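You operate a simulated robot arm through the tools that you are given. There is no shell and no other tool. Be economical: measure what you need, move in short steps, check, and stop when the job is done.

You run a simulated robot arm. Do the job below in one go: nothing can be reset, and whatever is moved stays where it is left.

## Task
Try reverse on the brown gearbox, then lock it out again.
Fine: free the lock knob first; turn the hand wheel a quarter turn or more in reverse; back to neutral before you lock.

Only the result counts: the job must be done as asked and must still hold three seconds after the hand-in. Knocking over, shifting, dropping, spilling or breaking anything else fails it.

## Robot
A 6-joint arm with a two-finger gripper on a trunk, on a base that drives. Base frame: it is fixed to the floor where the robot stands at the start and does not move with it; the origin is under the middle of the robot, x ahead of it, y to its left, z up. Readings come in m, degrees, newtons and seconds.
With the tool pointing down near the work surface it reaches from about 0.42 to 0.84 m from the robot's upright axis, wherever it stands. Its first joint turns from -166.0 to 166.0 degrees. Places, roughly: brown gearbox lock knob [0.5, 0.2, 1]. Payload 1.66 kg.
Tool frame: the origin (TCP) lies between the finger pads and is the grasp point; the fingertips stand 0.016 m ahead of it; z points along the fingers, y is the line along which they close. The gripper opens to 0.111 m. The gripper's body begins 0.104 m behind the TCP.
Orientation is that of the tool frame in the base frame, as a unit quaternion [x, y, z, w]. With the fingers straight down and closing along the base's y, the tool's x points along the base's -x, its y along +y and its z along -z.

## Interface
- The arm moves only by the tool move_arm. Its argument "motion" is a list of rows, each a list of 3 entries, a list of its own where there are three numbers: the shift along the base's x, y, z in m, then the turn, a rotation vector about the base's x, y, z in degrees, then the opening in per cent of the stroke, from 0 (shut) to 100 (fully open). In form: [[[tx, ty, tz], [ax, ay, az], gripper], ...]. A call has 1 to 12 rows; each row is the pose to reach, as a shift and turn from the pose commanded when the call began. A row lasts 0.2 s, in which the tool goes at most 0.05 m and 8.6 degrees; a call with a longer step from one row to the next is refused whole, and so is a gripper value outside its range. A pose out of reach is approached as far as the arm can. The call stops where the force on the tool passes 50 N (or 10 N more than at its start, if that is more) or the arm is blocked; 0.2 s more then pass. Each finger halts on what it meets, pressing with about 24 N; the grip force reading is that of the motor and also rises with nothing between the fingers. The clock runs only during rows and for 0.2 s after the last one: add rows that repeat a pose to give the fingers time. It gives the time, the measured TCP pose, the force on the tool (base axes), the opening and the grip force at its end, in the units of the frame above (readings bear some noise), with the torque about the TCP (base axes, N m) and any sound that the robot's microphone picked up.
- Cameras (640 x 400 px; columns grow to the right, rows downward): "scene" is now at [0.0602, 0.1704, 1.6278]; the picture's right is [-0.22, -0.98, 0.00], its down [-0.60, 0.13, -0.79] and it looks along [0.77, -0.17, -0.61] (base axes); focal length 264 px, centre (320, 200). "wrist" rides on the gripper at [0.07, 0.014, -0.143] in the tool frame; the picture's right is [-0.19, 0.98, 0.00], its down [-0.87, -0.17, -0.47] and it looks along [-0.46, -0.09, 0.88] (tool axes); focal length 230 px, centre (320, 200). There is no depth. A picture from a camera that has moved, and an enlarged one, comes with that camera's place and axes in the base frame and with its lens. The place of the scene camera against the robot may be out by one fixed shift of up to 0.012 m in any direction.
- capture(camera): a new picture of that camera. No time passes.
- lift_body(by): slides the trunk up (or, below 0, down) by that many m; the arm and the scene camera ride with it, the base frame stays. It gives what a move gives, with no picture.
- base_move(legs): drives the robot by 1 to 6 legs, each [ahead, left, turn to the left] in m, m and degrees, along the robot's own axes; the way and the turn of a leg run together, so that a leg with both is an arc; at most 1.5 m and 180 degrees a leg. The arm and the cameras ride along, it lands a little off, and it stops where it bumps. It gives what a move gives.
- head_to(pan, tilt): turns the head with the scene camera to pan (to the left, within 120 degrees either way) and tilt (down, from -29 to 69), counted from straight ahead of the robot. It gives what a move gives.
- zoom(camera, box): a new picture of the part [left, top, right, bottom] of that camera's present view, enlarged. No time passes.
- close_job(): hands the job in; it is judged then, once.

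Work in short steps. Places have to be worked out from the pictures, the camera data and where the tool is seen: move nearer, look again, correct. Check each grasp and each placing, and mend what went wrong. You have 120 turns and 90 pictures in all, those below and enlarged ones among them. Open the gripper and draw the arm clear of the work before you hand the job in, unless the task says otherwise; then end with one line.

The tools are called by a JSON object that holds its "api" and its "payload". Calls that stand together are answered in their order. move_arm: Moves the arm, as the interface text tells. Its arguments: {"type":"object","properties":{"motion":{"type":"array","items":{"type":"array"}}},"required":["motion"]} The other tools are called the same way: lift_body (by) slides the trunk up or down; base_move (legs) drives the base; head_to (pan, tilt) turns the head that bears the scene camera; capture (camera) takes a picture; zoom (camera, box) takes an enlarged picture of a part of a camera's view; close_job () hands the job in.

At the start:

```text
time: 0.0
ee_pos: [0.4337, 0.217, 1.4192]
orientation: [0.0, 1.0, 0.0, 0.0]
ft_force: [-0.2, -0.2, 0.0]
ft_torque: [0.0, 0.0, -0.01]
finger_gap: 0.1108
grasp_force: 0.0
trunk travel left (down, up): [-0.2, 0.39]
robot x, y, heading: [0.0002, 0.0013, 0.0]
head pan, tilt: [-12.4, 37.8]
```

scene: 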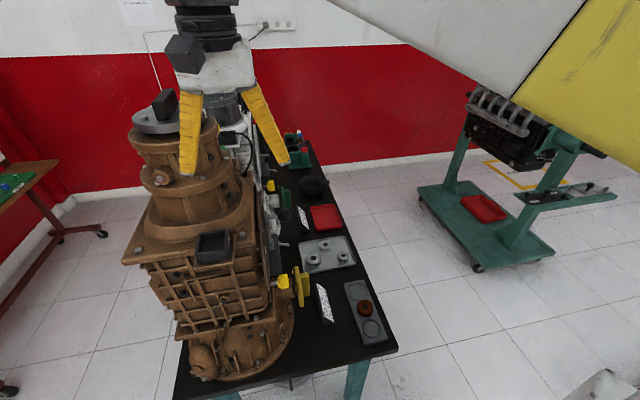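
wrist: 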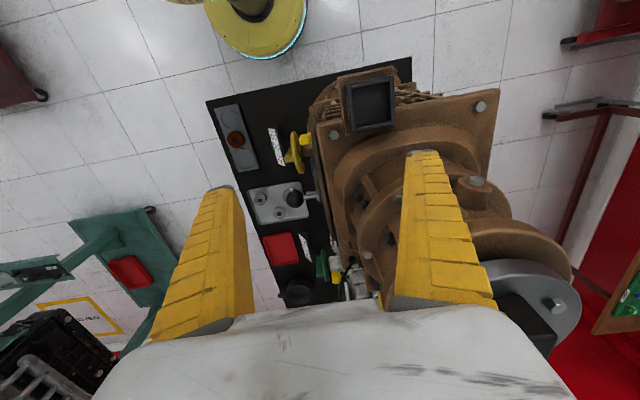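

The pictures show a brown gearbox with a yellow hand wheel, a grey gate plate, and a panel with a brown-red knob. I'll zoom in for details.

{"api": "zoom", "payload": {"camera": "scene", "box": [220, 160, 420, 360]}}

{"api": "zoom", "payload": {"camera": "wrist", "box": [190, 70, 410, 310]}}

{"api": "zoom", "payload": {"camera": "scene", "box": [110, 70, 300, 280]}}

```text
2.00 times, centred on (320, 260) of scene
camera zoom: at [0.0602, 0.1704, 1.6278], right [-0.22, -0.98, 0.0], down [-0.6, 0.13, -0.79], along [0.77, -0.17, -0.61], focal length 528 px, centre (320, 80)
```

zoom: 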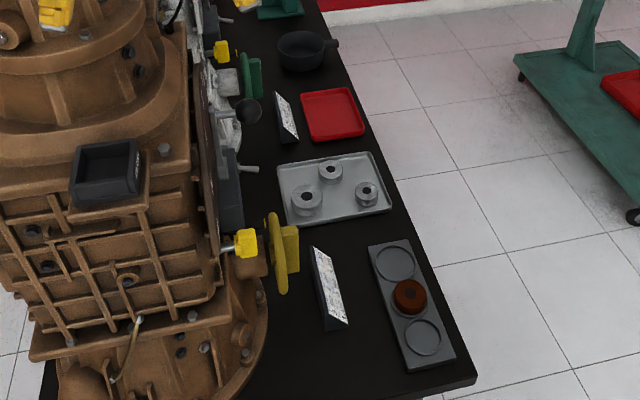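

```text
1.67 times, centred on (300, 190) of wrist
camera zoom: at [0.3657, 0.2312, 1.5618], right [0.19, 0.98, 0.0], down [0.87, -0.17, 0.47], along [0.46, -0.09, -0.88], focal length 384 px, centre (353, 217)
```

zoom: 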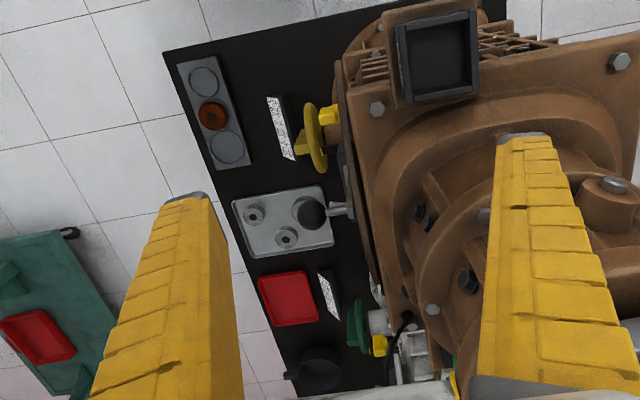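

```text
1.90 times, centred on (205, 175) of scene
camera zoom: at [0.0602, 0.1704, 1.6278], right [-0.22, -0.98, 0.0], down [-0.6, 0.13, -0.79], along [0.77, -0.17, -0.61], focal length 503 px, centre (539, 248)
```

zoom: 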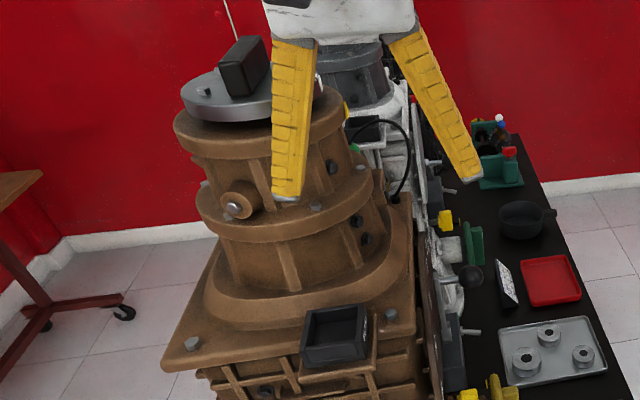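

I'll need a view of the right-hand side (−y) of the gearbox, where the knob, wheel and lever sit. I drive right of the table and turn to face +y.

{"api": "base_move", "payload": {"legs": [[-0.1, 0, 0], [0, -0.75, 0], [0.6, 0, 0], [0, 0, 90]]}}

{"api": "head_to", "payload": {"pan": 0, "tilt": 35}}

{"api": "capture", "payload": {"camera": "scene"}}

{"api": "capture", "payload": {"camera": "wrist"}}

```text
time: 11.6
ee_pos: [0.3085, -0.3118, 1.4191]
orientation: [-0.693, 0.721, -0.001, 0.0]
ft_force: [0.6, 0.1, -0.3]
ft_torque: [0.01, -0.02, 0.03]
finger_gap: 0.1108
grasp_force: 0.0
trunk travel left (down, up): [-0.2, 0.39]
robot x, y, heading: [0.5084, -0.7568, 87.6]
head pan, tilt: [-12.4, 37.8]
```

```text
time: 12.3
ee_pos: [0.308, -0.3132, 1.4194]
orientation: [-0.693, 0.721, -0.001, 0.0]
ft_force: [0.0, -0.3, 0.5]
ft_torque: [0.02, 0.01, 0.01]
finger_gap: 0.1111
grasp_force: 0.2
trunk travel left (down, up): [-0.2, 0.39]
robot x, y, heading: [0.5049, -0.7543, 87.3]
head pan, tilt: [0.0, 35.0]
```

```text
84 pictures are left
camera scene: at [0.3162, -0.6809, 1.632], right [1.0, -0.04, 0.0], down [-0.02, -0.57, -0.82], along [0.04, 0.82, -0.57], focal length 264 px, centre (320, 200)
```

scene: 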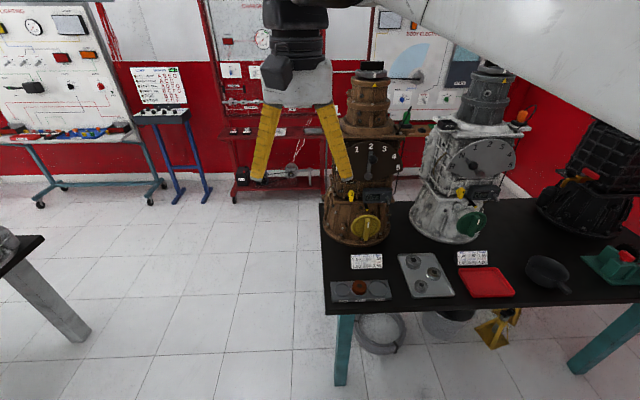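

```text
83 pictures are left
camera wrist: at [0.2921, -0.3819, 1.5618], right [-0.97, 0.23, 0.0], down [0.2, 0.86, 0.47], along [0.11, 0.46, -0.88], focal length 230 px, centre (320, 200)
```

wrist: 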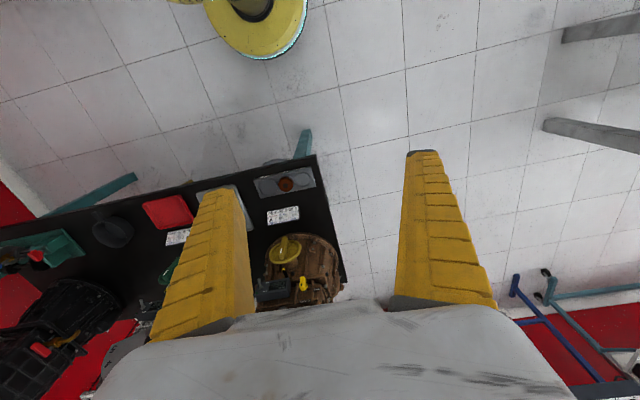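

{"api": "zoom", "payload": {"camera": "scene", "box": [310, 110, 440, 260]}}

{"api": "zoom", "payload": {"camera": "scene", "box": [335, 235, 435, 305]}}

```text
2.67 times, centred on (375, 185) of scene
camera zoom: at [0.3162, -0.6809, 1.632], right [1.0, -0.04, 0.0], down [-0.02, -0.57, -0.82], along [0.04, 0.82, -0.57], focal length 704 px, centre (173, 240)
```

zoom: 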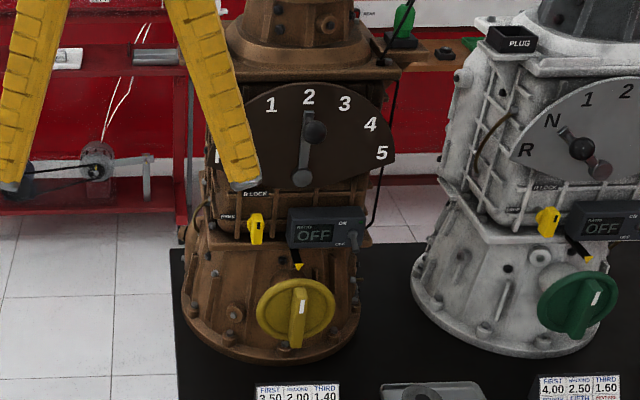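

```text
5.71 times, centred on (385, 270) of scene
camera zoom: at [0.3162, -0.6809, 1.632], right [1.0, -0.04, 0.0], down [-0.02, -0.57, -0.82], along [0.04, 0.82, -0.57], focal length 1508 px, centre (-51, -200)
```

zoom: 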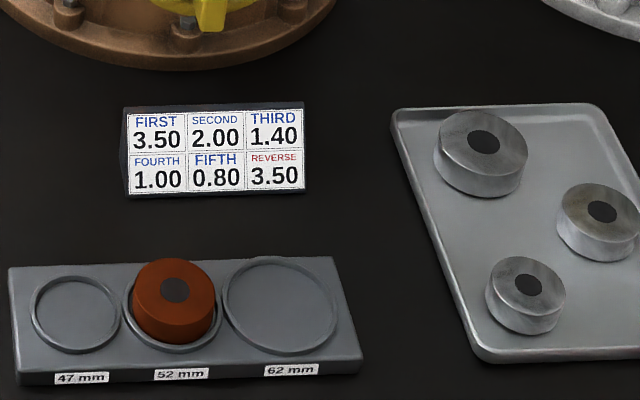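

The dial carries a lever, the "R LOCK" knob, a switch with an OFF display, and the hand wheel. I move the arm left to unblock the view.

{"api": "move_arm", "payload": {"motion": [[[-0.045, 0, 0], [0, 0, 0], 100], [[-0.09, 0, 0], [0, 0, 0], 100], [[-0.135, 0, 0], [0, 0, 0], 100], [[-0.17, 0, 0], [0, 0, 0], 100]]}}

{"api": "zoom", "payload": {"camera": "scene", "box": [325, 125, 405, 185]}}

{"api": "zoom", "payload": {"camera": "scene", "box": [325, 175, 405, 255]}}

```text
time: 13.3
ee_pos: [0.1353, -0.3124, 1.42]
orientation: [-0.692, 0.722, 0.0, 0.0]
ft_force: [0.9, 0.2, -1.3]
ft_torque: [-0.04, -0.05, 0.01]
finger_gap: 0.1109
grasp_force: 0.1
trunk travel left (down, up): [-0.2, 0.39]
robot x, y, heading: [0.511, -0.7554, 87.8]
head pan, tilt: [0.0, 35.0]
```

```text
6.67 times, centred on (365, 155) of scene
camera zoom: at [0.3152, -0.6807, 1.6319], right [1.0, -0.04, 0.0], down [-0.02, -0.57, -0.82], along [0.03, 0.82, -0.57], focal length 1759 px, centre (20, 500)
```

zoom: 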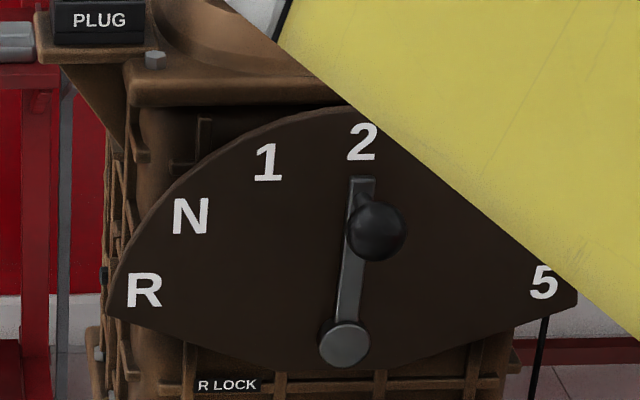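

```text
5.00 times, centred on (365, 215) of scene
camera zoom: at [0.3152, -0.6807, 1.6319], right [1.0, -0.04, 0.0], down [-0.02, -0.57, -0.82], along [0.03, 0.82, -0.57], focal length 1320 px, centre (95, 125)
```

zoom: 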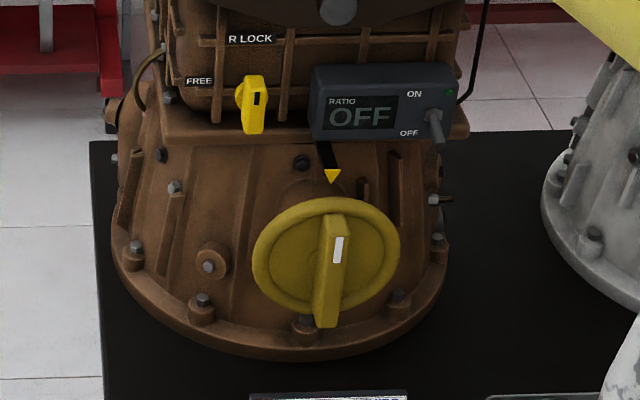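

Dial reads R N 1 2 3 4 5, lever at 2; lock knob at LOCK with FREE to its left. I estimate the ball at ≈(.54,.15,1.215), pivot ≈(.54,.2,1.12), the lock knob ≈(.49,.2,1.03) and the wheel ≈(.54,.15,.92). Now I square the tool to base and swing it horizontal, pointing +y.

{"api": "move_arm", "payload": {"motion": [[[0.03, 0.02, -0.02], [0, 0, 2.3], 100], [[0.07, 0.05, -0.04], [0, 0, 2.3], 100]]}}

{"api": "move_arm", "payload": {"motion": [[[0.01, 0.02, 0], [8.2, 0, 0], 100], [[0.03, 0.04, 0], [16.4, 0, 0], 100], [[0.05, 0.06, 0], [24.6, 0, 0], 100], [[0.07, 0.08, 0], [32.8, 0, 0], 100], [[0.09, 0.1, 0], [41, 0, 0], 100], [[0.11, 0.12, 0], [49.2, 0, 0], 100], [[0.13, 0.14, 0], [57.4, 0, 0], 100], [[0.15, 0.16, 0], [65.6, 0, 0], 100], [[0.17, 0.18, 0], [73.8, 0, 0], 100], [[0.19, 0.2, 0], [82, 0, 0], 100], [[0.2, 0.2, 0], [90, 0, 0], 100]]}}

{"api": "capture", "payload": {"camera": "scene"}}

{"api": "capture", "payload": {"camera": "wrist"}}

```text
refused: row 2 steps farther than a row can; nothing moved
```

```text
time: 15.7
ee_pos: [0.3365, -0.1125, 1.4182]
orientation: [-0.489, 0.51, 0.511, 0.489]
ft_force: [-1.0, 0.7, -0.5]
ft_torque: [0.02, 0.01, 0.01]
finger_gap: 0.111
grasp_force: 0.1
trunk travel left (down, up): [-0.2, 0.39]
robot x, y, heading: [0.5088, -0.7541, 87.9]
head pan, tilt: [0.0, 35.0]
```

```text
78 pictures are left
camera scene: at [0.3161, -0.6808, 1.632], right [1.0, -0.04, 0.0], down [-0.02, -0.57, -0.82], along [0.03, 0.82, -0.57], focal length 264 px, centre (320, 200)
```

scene: 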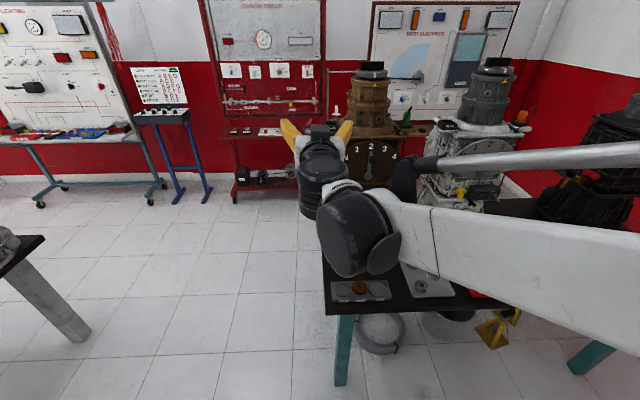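

```text
77 pictures are left
camera wrist: at [0.3217, -0.2554, 1.349], right [-0.97, 0.0, 0.23], down [0.2, -0.47, 0.86], along [0.11, 0.88, 0.46], focal length 230 px, centre (320, 200)
```

wrist: 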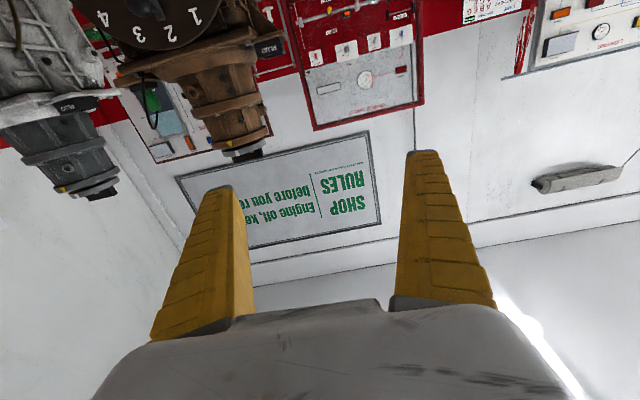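

The arm took the horizontal pose. I now correct the 2.4° roll and move to a standoff before the lock knob, at about (.49, 0, 1.03).

{"api": "move_arm", "payload": {"motion": [[[0.016, 0.011, -0.039], [0, -2.4, 0], 100], [[0.031, 0.022, -0.078], [0, -2.4, 0], 100], [[0.046, 0.033, -0.117], [0, -2.4, 0], 100], [[0.062, 0.044, -0.156], [0, -2.4, 0], 100], [[0.077, 0.055, -0.195], [0, -2.4, 0], 100], [[0.092, 0.066, -0.234], [0, -2.4, 0], 100], [[0.108, 0.077, -0.273], [0, -2.4, 0], 100], [[0.123, 0.088, -0.312], [0, -2.4, 0], 100], [[0.138, 0.099, -0.351], [0, -2.4, 0], 100], [[0.154, 0.11, -0.39], [0, -2.4, 0], 100]]}}

{"api": "capture", "payload": {"camera": "scene"}}

{"api": "capture", "payload": {"camera": "wrist"}}

```text
time: 17.9
ee_pos: [0.4953, 0.0304, 1.0467]
orientation: [-0.5, 0.501, 0.499, 0.5]
ft_force: [1.1, -0.6, 0.6]
ft_torque: [-0.01, 0.01, 0.03]
finger_gap: 0.1108
grasp_force: 0.1
out of reach, approached as far as the arm can: row 8, 9, 10
trunk travel left (down, up): [-0.2, 0.39]
robot x, y, heading: [0.5072, -0.7572, 87.7]
head pan, tilt: [0.0, 35.0]
```

```text
76 pictures are left
camera scene: at [0.3164, -0.68, 1.632], right [1.0, -0.04, 0.0], down [-0.02, -0.57, -0.82], along [0.03, 0.82, -0.57], focal length 264 px, centre (320, 200)
```

scene: 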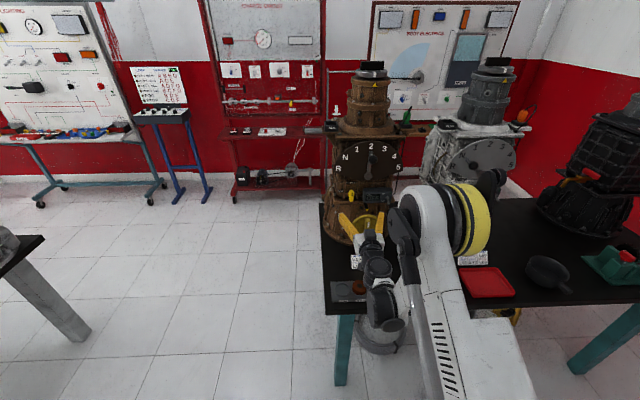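

```text
75 pictures are left
camera wrist: at [0.4819, -0.1121, 0.9766], right [-0.98, 0.0, 0.19], down [0.17, -0.47, 0.87], along [0.09, 0.88, 0.46], focal length 230 px, centre (320, 200)
```

wrist: 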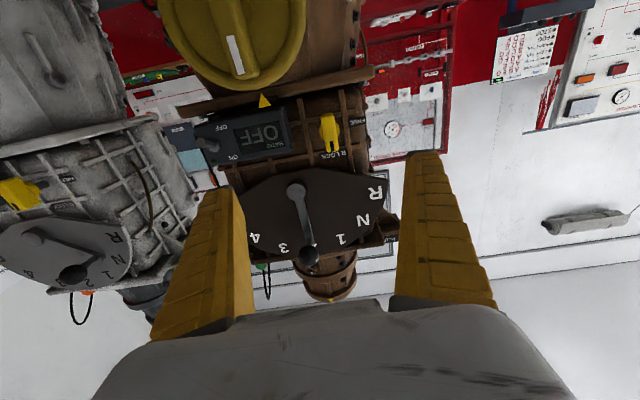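

Lower poses are out of reach with the trunk this high. Two-view triangulation puts the knob front at ≈(.479,.203,1.04). I raise the arm by 0.2, then lower the trunk by 0.2.

{"api": "move_arm", "payload": {"motion": [[[0, 0, 0.045], [0, 0, 0], 100], [[0, 0, 0.09], [0, 0, 0], 100], [[0, 0, 0.135], [0, 0, 0], 100], [[0, 0, 0.18], [0, 0, 0], 100], [[0, 0, 0.22], [0, 0, 0], 100]]}}

{"api": "lift_body", "payload": {"by": -0.2}}

{"api": "capture", "payload": {"camera": "scene"}}

{"api": "capture", "payload": {"camera": "wrist"}}

```text
time: 19.1
ee_pos: [0.4923, 0.0282, 1.268]
orientation: [0.5, -0.5, -0.5, -0.5]
ft_force: [-0.7, 0.1, 0.5]
ft_torque: [-0.03, 0.03, 0.01]
finger_gap: 0.111
grasp_force: 0.0
trunk travel left (down, up): [-0.2, 0.39]
robot x, y, heading: [0.5082, -0.7586, 87.7]
head pan, tilt: [0.0, 35.0]
```

```text
time: 21.3
ee_pos: [0.4903, 0.0281, 1.0673]
orientation: [-0.5, 0.5, 0.5, 0.5]
ft_force: [-0.6, 0.0, 0.3]
ft_torque: [0.02, -0.03, 0.03]
finger_gap: 0.1109
grasp_force: 0.0
trunk travel left (down, up): [0.0, 0.59]
robot x, y, heading: [0.5103, -0.7552, 87.9]
head pan, tilt: [0.0, 35.0]
```

```text
74 pictures are left
camera scene: at [0.3161, -0.6809, 1.4322], right [1.0, -0.04, 0.0], down [-0.02, -0.57, -0.82], along [0.03, 0.82, -0.57], focal length 264 px, centre (320, 200)
```

scene: 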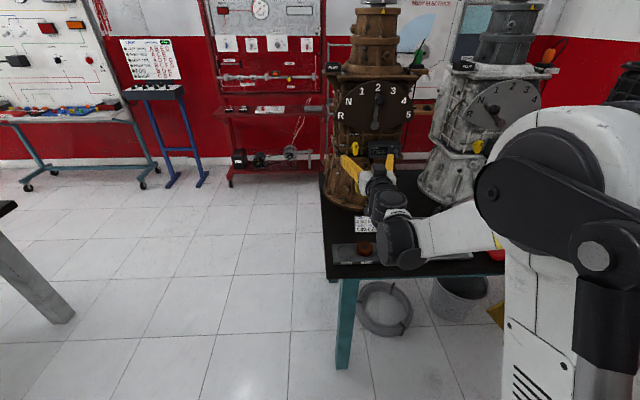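

```text
73 pictures are left
camera wrist: at [0.4787, -0.115, 0.9971], right [-0.98, 0.0, 0.19], down [0.17, -0.47, 0.87], along [0.09, 0.88, 0.46], focal length 230 px, centre (320, 200)
```

wrist: 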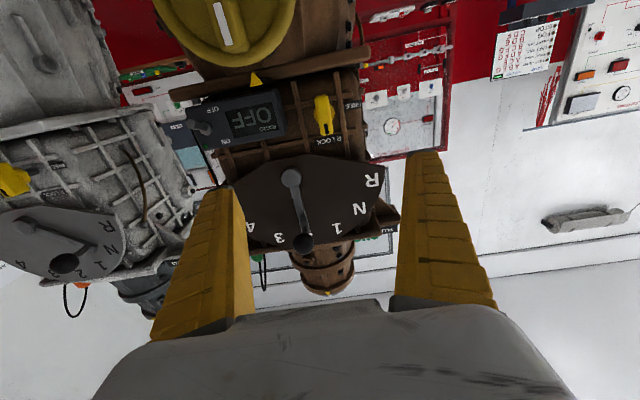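

Trunk down and the pose is good. The knob triangulates to ≈(.480,.203,1.038) again. I partially close the fingers and approach to TCP y≈.15, then zoom.

{"api": "move_arm", "payload": {"motion": [[[-0.01, 0.03, -0.029], [0, 0, 0], 60], [[-0.01, 0.07, -0.029], [0, 0, 0], 50], [[-0.01, 0.11, -0.029], [0, 0, 0], 50], [[-0.01, 0.122, -0.029], [0, 0, 0], 50]]}}

{"api": "capture", "payload": {"camera": "wrist"}}

{"api": "zoom", "payload": {"camera": "scene", "box": [325, 120, 425, 190]}}

```text
time: 22.3
ee_pos: [0.4807, 0.1502, 1.0378]
orientation: [-0.5, 0.5, 0.5, 0.501]
ft_force: [-0.1, 0.2, -0.4]
ft_torque: [0.02, 0.02, 0.02]
finger_gap: 0.0577
grasp_force: 2.3
trunk travel left (down, up): [0.0, 0.59]
robot x, y, heading: [0.5073, -0.7553, 87.9]
head pan, tilt: [0.0, 35.0]
```

```text
72 pictures are left
camera wrist: at [0.4681, 0.0069, 0.9683], right [-0.98, 0.0, 0.19], down [0.17, -0.47, 0.87], along [0.09, 0.88, 0.46], focal length 230 px, centre (320, 200)
```

wrist: 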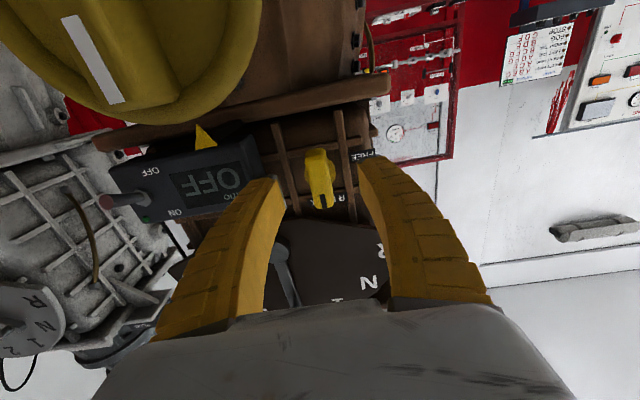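

```text
5.71 times, centred on (375, 155) of scene
camera zoom: at [0.3161, -0.6807, 1.432], right [1.0, -0.04, 0.0], down [-0.02, -0.57, -0.82], along [0.03, 0.82, -0.57], focal length 1508 px, centre (6, 457)
```

zoom: 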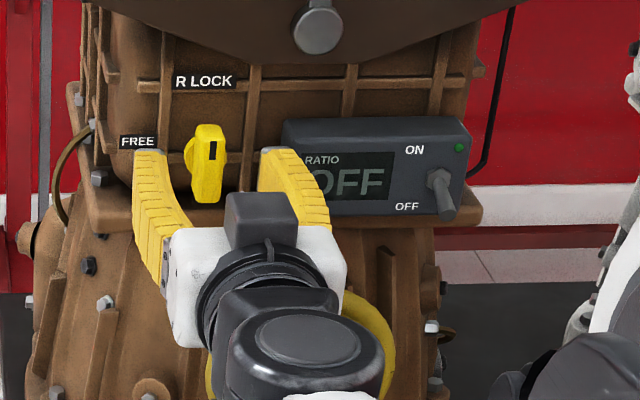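

The wing is centred between the fingers, with its front near y≈.19 and z≈1.042. I advance to y≈.195 while watching force, then close.

{"api": "move_arm", "payload": {"motion": [[[0.002, 0.02, 0.004], [0, 0, 0], 50], [[0.002, 0.035, 0.004], [0, 0, 0], 50], [[0.002, 0.045, 0.004], [0, 0, 0], 50], [[0.002, 0.045, 0.004], [0, 0, 0], 50]]}}

{"api": "capture", "payload": {"camera": "wrist"}}

{"api": "zoom", "payload": {"camera": "scene", "box": [325, 120, 425, 190]}}

```text
time: 23.3
ee_pos: [0.4828, 0.1943, 1.0422]
orientation: [-0.5, 0.5, 0.5, 0.5]
ft_force: [-1.6, -0.9, 2.4]
ft_torque: [-0.02, -0.01, 0.0]
finger_gap: 0.0566
grasp_force: 0.9
trunk travel left (down, up): [0.0, 0.59]
robot x, y, heading: [0.5094, -0.7578, 87.4]
head pan, tilt: [0.0, 35.0]
```

```text
70 pictures are left
camera wrist: at [0.4707, 0.0517, 0.9721], right [-0.98, 0.0, 0.19], down [0.17, -0.47, 0.87], along [0.09, 0.88, 0.46], focal length 230 px, centre (320, 200)
```

wrist: 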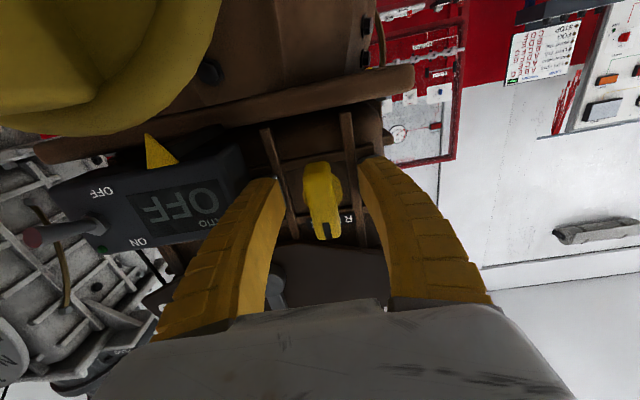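

```text
5.71 times, centred on (375, 155) of scene
camera zoom: at [0.3159, -0.6809, 1.4321], right [1.0, -0.04, 0.0], down [-0.02, -0.57, -0.82], along [0.03, 0.82, -0.57], focal length 1508 px, centre (6, 457)
```

zoom: 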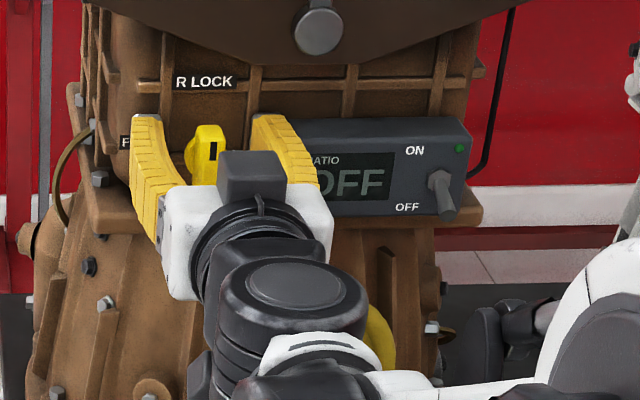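

The wing sits centred and the fingertips overlap it. Closing.

{"api": "move_arm", "payload": {"motion": [[[0, 0, 0], [0, 0, 0], 20], [[0, 0, 0], [0, 0, 0], 0], [[0, 0, 0], [0, 0, 0], 0]]}}

{"api": "capture", "payload": {"camera": "wrist"}}

```text
time: 24.1
ee_pos: [0.481, 0.1955, 1.0415]
orientation: [0.502, -0.499, -0.5, -0.499]
ft_force: [-11.0, 2.7, 1.7]
ft_torque: [-0.64, 0.06, 0.03]
finger_gap: 0.0081
grasp_force: 33.8
trunk travel left (down, up): [0.0, 0.59]
robot x, y, heading: [0.507, -0.7537, 87.6]
head pan, tilt: [0.0, 35.0]
```

```text
68 pictures are left
camera wrist: at [0.4686, 0.0515, 0.9717], right [-0.98, 0.0, 0.19], down [0.17, -0.47, 0.87], along [0.09, 0.88, 0.46], focal length 230 px, centre (320, 200)
```

wrist: 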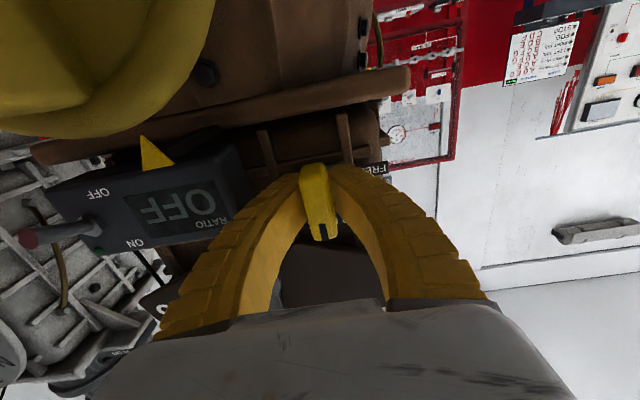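

Gripped (gap 8 mm). I turn toward FREE, counter-clockwise from the front (−y axis), starting with 40°.

{"api": "move_arm", "payload": {"motion": [[[0, 0, 0], [0, -8, 0], 0], [[0, 0, 0], [0, -16, 0], 0], [[0, 0, 0], [0, -24, 0], 0], [[0, 0, 0], [0, -32, 0], 0], [[0, 0, 0], [0, -40, 0], 0]]}}

{"api": "zoom", "payload": {"camera": "scene", "box": [325, 120, 425, 190]}}

```text
time: 25.3
ee_pos: [0.4784, 0.1954, 1.0407]
orientation: [0.642, -0.297, -0.298, -0.641]
ft_force: [-26.8, -10.8, -20.7]
ft_torque: [0.23, 0.14, 0.4]
finger_gap: 0.0078
grasp_force: 34.2
trunk travel left (down, up): [0.0, 0.59]
robot x, y, heading: [0.5073, -0.7562, 87.4]
head pan, tilt: [0.0, 35.0]
```

```text
5.71 times, centred on (375, 155) of scene
camera zoom: at [0.3128, -0.6802, 1.4314], right [1.0, -0.04, 0.0], down [-0.02, -0.57, -0.82], along [0.04, 0.82, -0.57], focal length 1508 px, centre (6, 457)
```

zoom: 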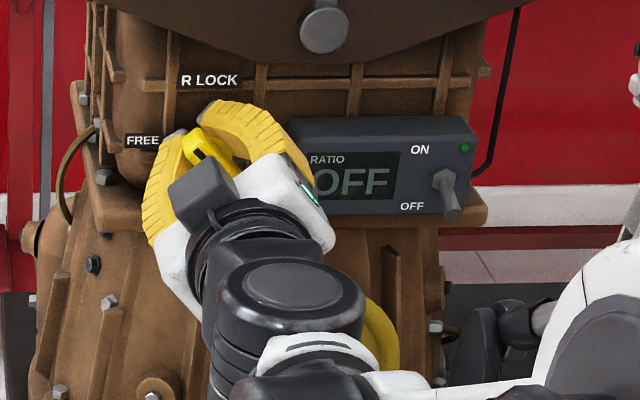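

The knob turns with the tool. The side load suggests the knob axis lies slightly toward −x, −z, so I shift by that much and continue to −88°.

{"api": "move_arm", "payload": {"motion": [[[-0.003, 0, -0.002], [0, -8, 0], 0], [[-0.004, 0, -0.002], [0, -16, 0], 0], [[-0.004, 0, -0.002], [0, -24, 0], 0], [[-0.004, 0, -0.002], [0, -32, 0], 0], [[-0.004, 0, -0.002], [0, -40, 0], 0], [[-0.004, 0, -0.002], [0, -48, 0], 0]]}}

{"api": "zoom", "payload": {"camera": "scene", "box": [325, 120, 425, 190]}}

{"api": "capture", "payload": {"camera": "wrist"}}

```text
time: 26.7
ee_pos: [0.4811, 0.1972, 1.039]
orientation: [0.708, -0.013, -0.01, -0.706]
ft_force: [-3.3, -4.2, -21.8]
ft_torque: [-0.08, 0.15, -0.03]
finger_gap: 0.0059
grasp_force: 34.2
trunk travel left (down, up): [0.0, 0.59]
robot x, y, heading: [0.5083, -0.7546, 87.4]
head pan, tilt: [0.0, 35.0]
```

```text
5.71 times, centred on (375, 155) of scene
camera zoom: at [0.3158, -0.6787, 1.4318], right [1.0, -0.04, 0.0], down [-0.02, -0.57, -0.82], along [0.04, 0.82, -0.57], focal length 1508 px, centre (6, 457)
```

zoom: 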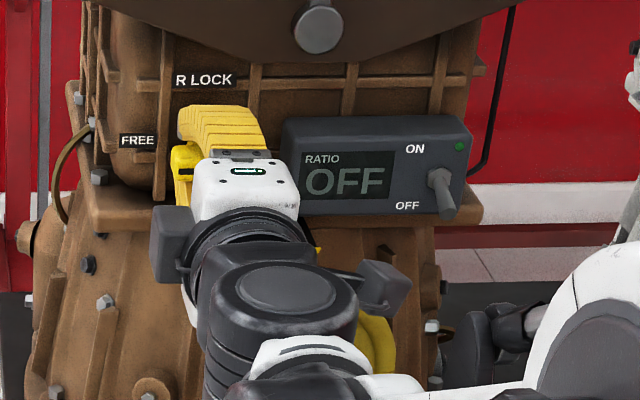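

```text
65 pictures are left
camera wrist: at [0.5504, 0.0539, 1.0221], right [-0.22, 0.0, -0.97], down [-0.86, -0.47, 0.2], along [-0.46, 0.88, 0.1], focal length 230 px, centre (320, 200)
```

wrist: 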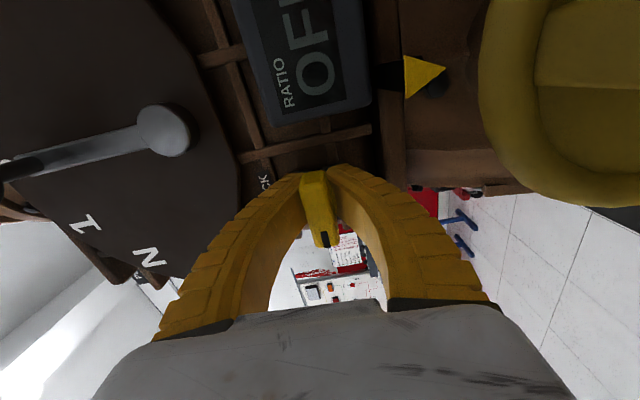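

The wing is now horizontal, mark toward FREE. I open partly and back straight out.

{"api": "move_arm", "payload": {"motion": [[[0, 0, 0], [0, 0, 0], 25], [[0, 0, 0], [0, 0, 0], 40], [[0, 0, 0], [0, 0, 0], 40], [[0, -0.04, 0], [0, 0, 0], 40], [[0, -0.08, 0], [0, 0, 0], 40], [[0, -0.12, 0], [0, 0, 0], 40], [[0, -0.14, 0], [0, 0, 0], 40]]}}

{"api": "zoom", "payload": {"camera": "scene", "box": [325, 80, 425, 190]}}

{"api": "capture", "payload": {"camera": "wrist"}}

```text
time: 28.3
ee_pos: [0.4808, 0.0544, 1.0398]
orientation: [-0.707, 0.012, 0.013, 0.707]
ft_force: [0.2, 0.3, 0.0]
ft_torque: [0.0, -0.01, -0.02]
finger_gap: 0.0469
grasp_force: 1.6
trunk travel left (down, up): [0.0, 0.59]
robot x, y, heading: [0.5043, -0.7537, 87.6]
head pan, tilt: [0.0, 35.0]
```

```text
3.64 times, centred on (375, 135) of scene
camera zoom: at [0.3161, -0.6811, 1.4321], right [1.0, -0.04, 0.0], down [-0.02, -0.57, -0.82], along [0.03, 0.82, -0.57], focal length 960 px, centre (120, 436)
```

zoom: 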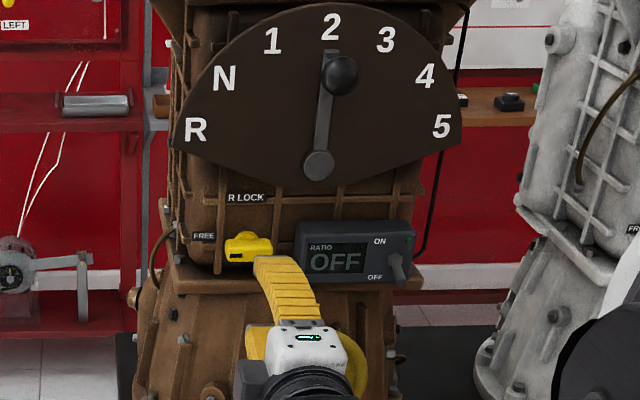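

```text
63 pictures are left
camera wrist: at [0.5501, -0.0892, 1.0229], right [-0.22, 0.0, -0.97], down [-0.86, -0.47, 0.2], along [-0.46, 0.88, 0.11], focal length 230 px, centre (320, 200)
```

wrist: 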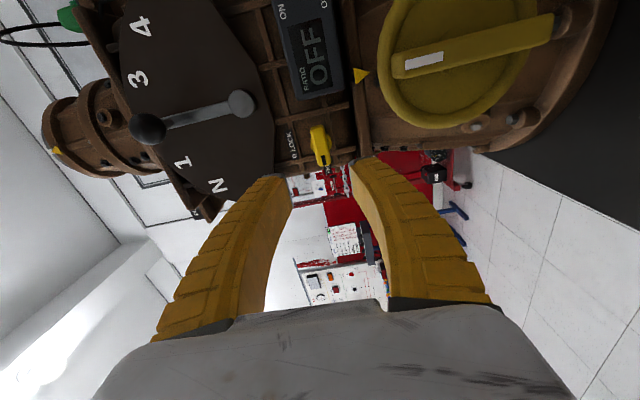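

Lock shows FREE. Triangulation puts the ball at ≈(.541,.161,1.212) and the pivot at ≈(.542,–,1.12). I roll the tool back and move to a standoff before the ball.

{"api": "move_arm", "payload": {"motion": [[[0.005, -0.01, 0.015], [0, 8, 0], 40], [[0.01, -0.01, 0.03], [0, 16, 0], 50], [[0.015, -0.01, 0.045], [0, 24, 0], 60], [[0.02, -0.01, 0.06], [0, 32, 0], 60], [[0.026, -0.01, 0.076], [0, 40, 0], 60], [[0.032, -0.01, 0.092], [0, 48, 0], 60], [[0.038, -0.01, 0.108], [0, 56, 0], 60], [[0.044, -0.01, 0.124], [0, 64, 0], 60], [[0.05, 0, 0.14], [0, 72, 0], 60], [[0.055, 0.01, 0.156], [0, 80, 0], 60], [[0.06, 0.02, 0.172], [0, 88, 0], 60]]}}

{"api": "capture", "payload": {"camera": "wrist"}}

{"api": "zoom", "payload": {"camera": "scene", "box": [325, 70, 425, 170]}}

```text
time: 30.7
ee_pos: [0.5395, 0.0747, 1.2117]
orientation: [-0.499, 0.501, 0.501, 0.498]
ft_force: [-0.5, 0.3, 0.6]
ft_torque: [0.01, 0.01, -0.02]
finger_gap: 0.0682
grasp_force: 1.5
trunk travel left (down, up): [0.0, 0.59]
robot x, y, heading: [0.507, -0.7528, 87.6]
head pan, tilt: [0.0, 35.0]
```

```text
62 pictures are left
camera wrist: at [0.5262, -0.0677, 1.1416], right [-0.98, 0.0, 0.19], down [0.17, -0.47, 0.87], along [0.09, 0.88, 0.46], focal length 230 px, centre (320, 200)
```

wrist: 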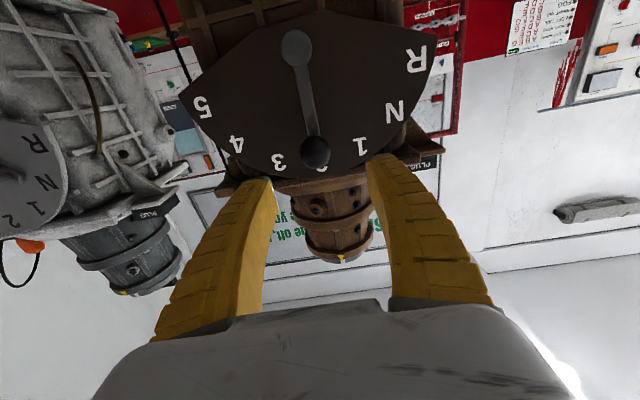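

```text
4.00 times, centred on (375, 120) of scene
camera zoom: at [0.3161, -0.6809, 1.432], right [1.0, -0.04, 0.0], down [-0.02, -0.57, -0.82], along [0.03, 0.82, -0.57], focal length 1056 px, centre (100, 520)
```

zoom: 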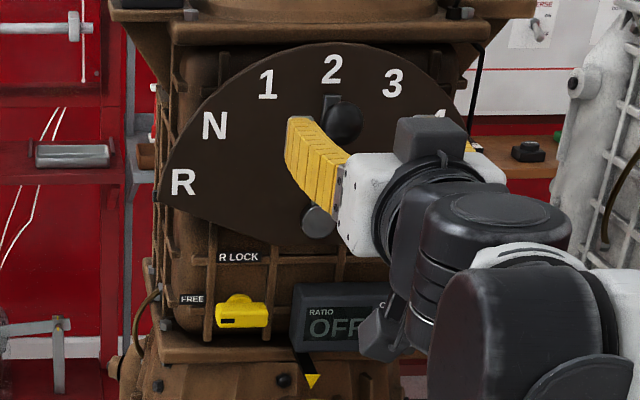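

Ball now estimated at (.542,.168,1.21). I advance around it and close.

{"api": "move_arm", "payload": {"motion": [[[0.002, 0.04, -0.002], [0, 0, 0], 60], [[0.002, 0.075, -0.002], [0, 0, 0], 60], [[0.002, 0.09, -0.002], [0, 0, 0], 60], [[0.002, 0.09, -0.002], [0, 0, 0], 60]]}}

{"api": "capture", "payload": {"camera": "wrist"}}

```text
time: 31.7
ee_pos: [0.5407, 0.1656, 1.21]
orientation: [-0.5, 0.5, 0.5, 0.5]
ft_force: [1.0, 0.1, 0.7]
ft_torque: [-0.01, 0.01, 0.02]
finger_gap: 0.0684
grasp_force: 1.0
trunk travel left (down, up): [0.0, 0.59]
robot x, y, heading: [0.5106, -0.7535, 87.6]
head pan, tilt: [0.0, 35.0]
```

```text
60 pictures are left
camera wrist: at [0.5271, 0.0222, 1.1398], right [-0.98, 0.0, 0.19], down [0.17, -0.47, 0.87], along [0.09, 0.88, 0.46], focal length 230 px, centre (320, 200)
```

wrist: 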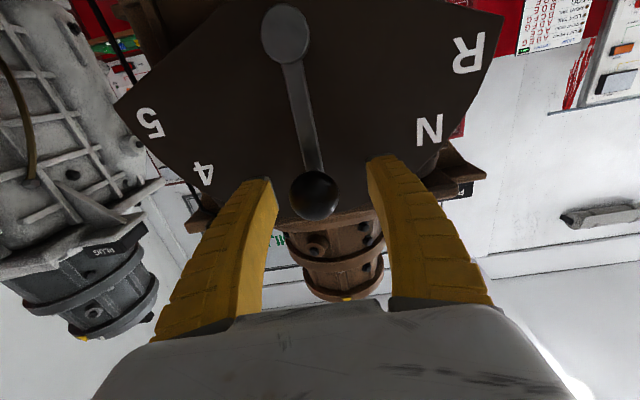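

The ball projects right on the TCP with the expected size. Closing on it.

{"api": "move_arm", "payload": {"motion": [[[0, 0, 0], [0, 0, 0], 40], [[0, 0, 0], [0, 0, 0], 20], [[0, 0, 0], [0, 0, 0], 10], [[0, 0, 0], [0, 0, 0], 10]]}}

{"api": "capture", "payload": {"camera": "wrist"}}

```text
time: 32.7
ee_pos: [0.5391, 0.168, 1.2081]
orientation: [-0.501, 0.501, 0.499, 0.499]
ft_force: [4.6, 37.0, 18.9]
ft_torque: [-0.05, -0.07, 0.07]
finger_gap: 0.018
grasp_force: 34.1
trunk travel left (down, up): [0.0, 0.59]
robot x, y, heading: [0.5076, -0.7599, 87.8]
head pan, tilt: [0.0, 35.0]
```

```text
59 pictures are left
camera wrist: at [0.528, 0.025, 1.1387], right [-0.98, 0.0, 0.19], down [0.17, -0.47, 0.87], along [0.09, 0.88, 0.46], focal length 230 px, centre (320, 200)
```

wrist: 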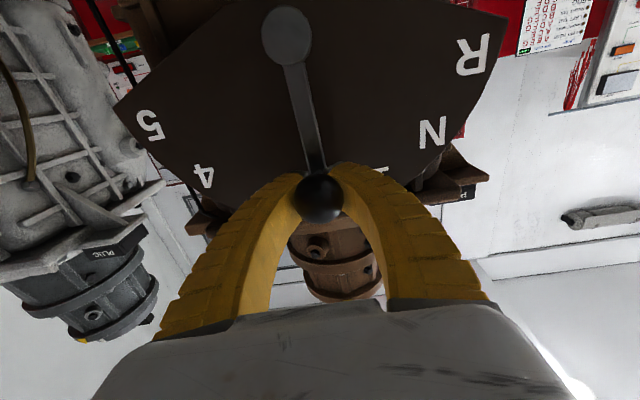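

The pads closed behind the ball's equator (gap 18 mm, 37 N along y). I reopen, back off 13 mm and close again.

{"api": "move_arm", "payload": {"motion": [[[0, 0, 0], [0, 0, 0], 40], [[0, 0, 0], [0, 0, 0], 45], [[0, -0.013, -0.002], [0, 0, 0], 45], [[0, -0.013, -0.002], [0, 0, 0], 25], [[0, -0.013, -0.002], [0, 0, 0], 15], [[0, -0.013, -0.002], [0, 0, 0], 15]]}}

{"api": "capture", "payload": {"camera": "wrist"}}

```text
time: 34.1
ee_pos: [0.5406, 0.1526, 1.2078]
orientation: [-0.5, 0.5, 0.5, 0.5]
ft_force: [2.9, 1.3, -1.1]
ft_torque: [-0.02, -0.04, -0.03]
finger_gap: 0.027
grasp_force: 33.5
trunk travel left (down, up): [0.0, 0.59]
robot x, y, heading: [0.5053, -0.7577, 87.6]
head pan, tilt: [0.0, 35.0]
```

```text
58 pictures are left
camera wrist: at [0.5286, 0.0095, 1.1377], right [-0.98, 0.0, 0.19], down [0.17, -0.47, 0.87], along [0.09, 0.88, 0.46], focal length 230 px, centre (320, 200)
```

wrist: 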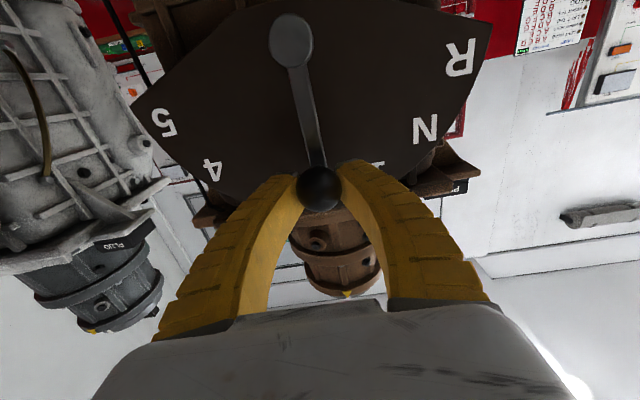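

Solid grip now: gap 27 mm, almost no load, ball at (.541,.152,1.208), lever radius ≈.095. I swing the lever toward 1, rotating the tool with it.

{"api": "move_arm", "payload": {"motion": [[[-0.0132, 0, -0.0009], [0, -8, 0], 15], [[-0.0262, 0, -0.0037], [0, -16, 0], 15], [[-0.0386, 0, -0.0082], [0, -24, 0], 15], [[-0.0386, 0, -0.0082], [0, -24, 0], 15]]}}

{"api": "zoom", "payload": {"camera": "scene", "box": [325, 70, 425, 170]}}

```text
time: 35.1
ee_pos: [0.5032, 0.1532, 1.1989]
orientation: [-0.593, 0.386, 0.385, 0.593]
ft_force: [3.1, -4.6, -13.0]
ft_torque: [0.34, 0.26, 0.1]
finger_gap: 0.0263
grasp_force: 34.0
trunk travel left (down, up): [0.0, 0.59]
robot x, y, heading: [0.5064, -0.7549, 87.5]
head pan, tilt: [0.0, 35.0]
```

```text
4.00 times, centred on (375, 120) of scene
camera zoom: at [0.3166, -0.68, 1.4319], right [1.0, -0.04, 0.0], down [-0.02, -0.57, -0.82], along [0.03, 0.82, -0.57], focal length 1056 px, centre (100, 520)
```

zoom: 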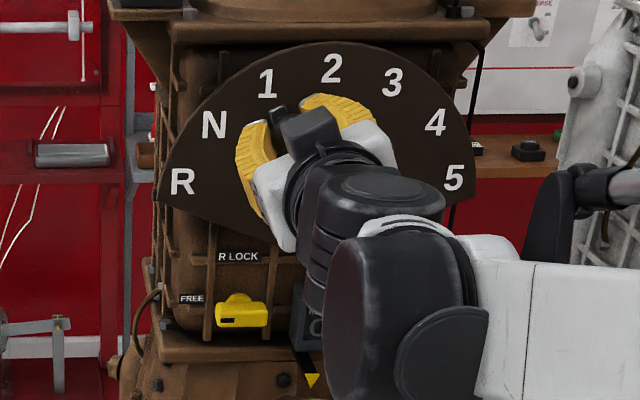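

Lever is at 1. Continue to N.

{"api": "move_arm", "payload": {"motion": [[[-0.0117, 0, -0.0072], [0, -8, 0], 15], [[-0.0225, 0, -0.015], [0, -16, 0], 15], [[-0.032, 0, -0.0242], [0, -24, 0], 15], [[-0.032, 0, -0.0242], [0, -24, 0], 15]]}}

{"api": "zoom", "payload": {"camera": "scene", "box": [325, 70, 425, 170]}}

{"api": "capture", "payload": {"camera": "wrist"}}

```text
time: 36.1
ee_pos: [0.4733, 0.1534, 1.1738]
orientation: [-0.66, 0.255, 0.252, 0.66]
ft_force: [9.6, -2.0, -12.4]
ft_torque: [0.25, 0.13, 0.27]
finger_gap: 0.0258
grasp_force: 34.1
trunk travel left (down, up): [0.0, 0.59]
robot x, y, heading: [0.5081, -0.7535, 87.7]
head pan, tilt: [0.0, 35.0]
```

```text
4.00 times, centred on (375, 120) of scene
camera zoom: at [0.3176, -0.6797, 1.4321], right [1.0, -0.04, 0.0], down [-0.03, -0.57, -0.82], along [0.03, 0.82, -0.57], focal length 1056 px, centre (100, 520)
```

zoom: 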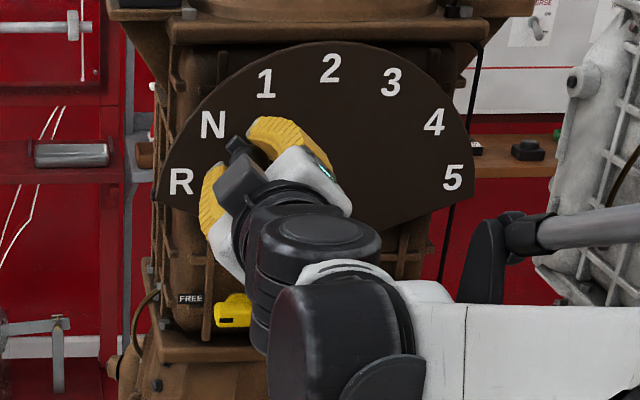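

```text
55 pictures are left
camera wrist: at [0.5163, 0.0104, 1.1171], right [-0.8, 0.0, -0.6], down [-0.53, -0.47, 0.7], along [-0.28, 0.88, 0.38], focal length 230 px, centre (320, 200)
```

wrist: 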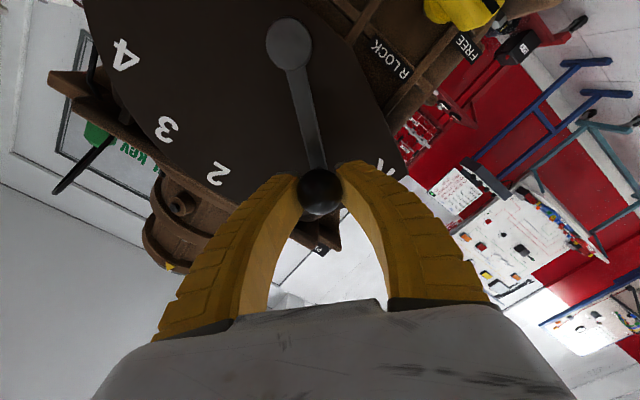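

Lever at N; the light radial pull means the true radius is slightly smaller. Now N→R with a small inward correction.

{"api": "move_arm", "payload": {"motion": [[[-0.0065, 0, -0.0114], [0, -8, 0], 15], [[-0.013, 0, -0.0227], [0, -16, 0], 15], [[-0.0178, 0, -0.0347], [0, -24, 0], 15], [[-0.0178, 0, -0.0347], [0, -24, 0], 15]]}}

{"api": "zoom", "payload": {"camera": "scene", "box": [325, 70, 425, 170]}}

{"api": "capture", "payload": {"camera": "wrist"}}

```text
time: 37.1
ee_pos: [0.4548, 0.1532, 1.1393]
orientation: [0.699, -0.111, -0.11, -0.698]
ft_force: [14.5, 1.8, -7.1]
ft_torque: [0.04, 0.09, 0.23]
finger_gap: 0.0252
grasp_force: 33.8
trunk travel left (down, up): [0.0, 0.59]
robot x, y, heading: [0.5036, -0.7582, 87.5]
head pan, tilt: [0.0, 35.0]
```

```text
4.00 times, centred on (375, 120) of scene
camera zoom: at [0.3181, -0.6797, 1.4322], right [1.0, -0.04, 0.0], down [-0.03, -0.57, -0.82], along [0.03, 0.82, -0.57], focal length 1056 px, centre (100, 520)
```

zoom: 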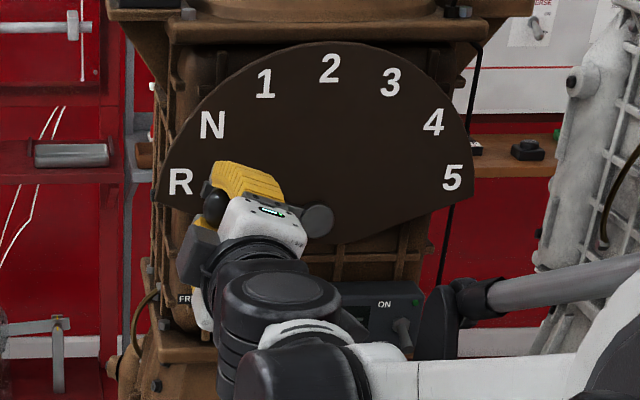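

```text
53 pictures are left
camera wrist: at [0.5177, 0.0104, 1.1047], right [-0.48, 0.0, -0.88], down [-0.77, -0.47, 0.43], along [-0.41, 0.88, 0.23], focal length 230 px, centre (320, 200)
```

wrist: 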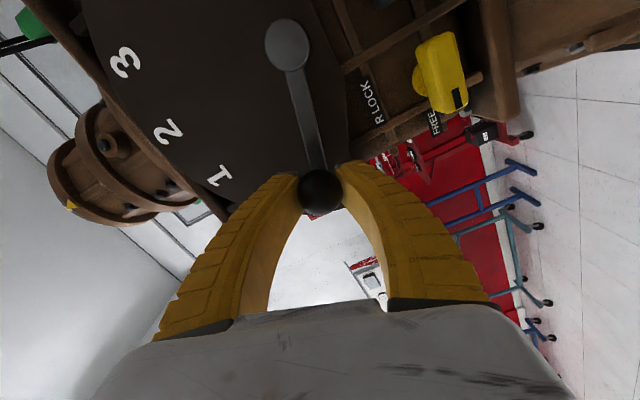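

The lever is at R. Release and back straight out.

{"api": "move_arm", "payload": {"motion": [[[0, 0, 0], [0, 0, 0], 35], [[0, 0, 0], [0, 0, 0], 50], [[0, 0, 0], [0, 0, 0], 50], [[0, -0.04, 0], [0, 0, 0], 50], [[0, -0.08, 0], [0, 0, 0], 50], [[0, -0.12, 0], [0, 0, 0], 50]]}}

{"api": "zoom", "payload": {"camera": "scene", "box": [325, 70, 425, 170]}}

{"api": "capture", "payload": {"camera": "wrist"}}

```text
time: 38.5
ee_pos: [0.4541, 0.0325, 1.141]
orientation: [-0.698, 0.111, 0.11, 0.699]
ft_force: [0.2, 0.7, -0.4]
ft_torque: [0.02, -0.01, -0.01]
finger_gap: 0.0577
grasp_force: 1.5
trunk travel left (down, up): [0.0, 0.59]
robot x, y, heading: [0.5089, -0.7537, 87.9]
head pan, tilt: [0.0, 35.0]
```

```text
4.00 times, centred on (375, 120) of scene
camera zoom: at [0.3162, -0.6809, 1.4321], right [1.0, -0.04, 0.0], down [-0.02, -0.57, -0.82], along [0.03, 0.82, -0.57], focal length 1056 px, centre (100, 520)
```

zoom: 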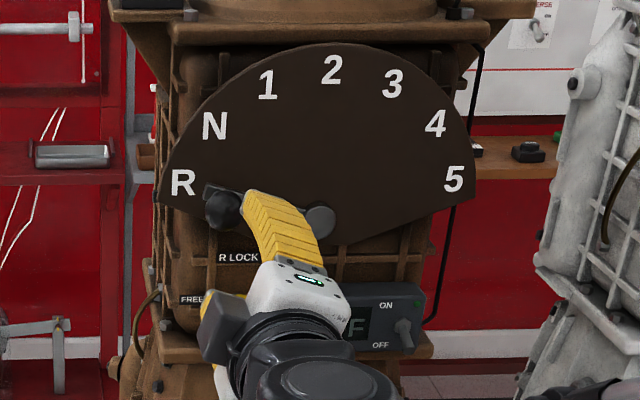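

```text
51 pictures are left
camera wrist: at [0.5167, -0.1103, 1.1059], right [-0.48, 0.0, -0.87], down [-0.77, -0.47, 0.43], along [-0.41, 0.88, 0.23], focal length 230 px, centre (320, 200)
```

wrist: 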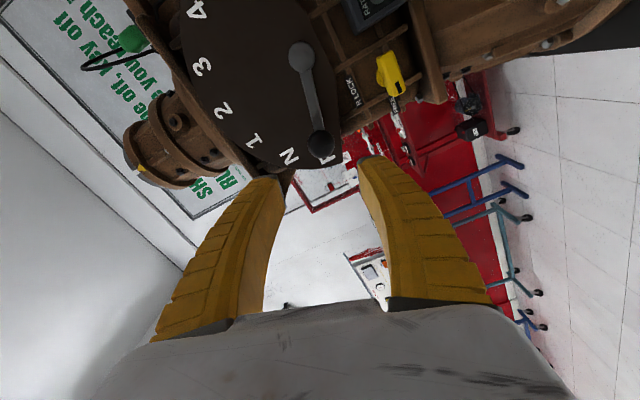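

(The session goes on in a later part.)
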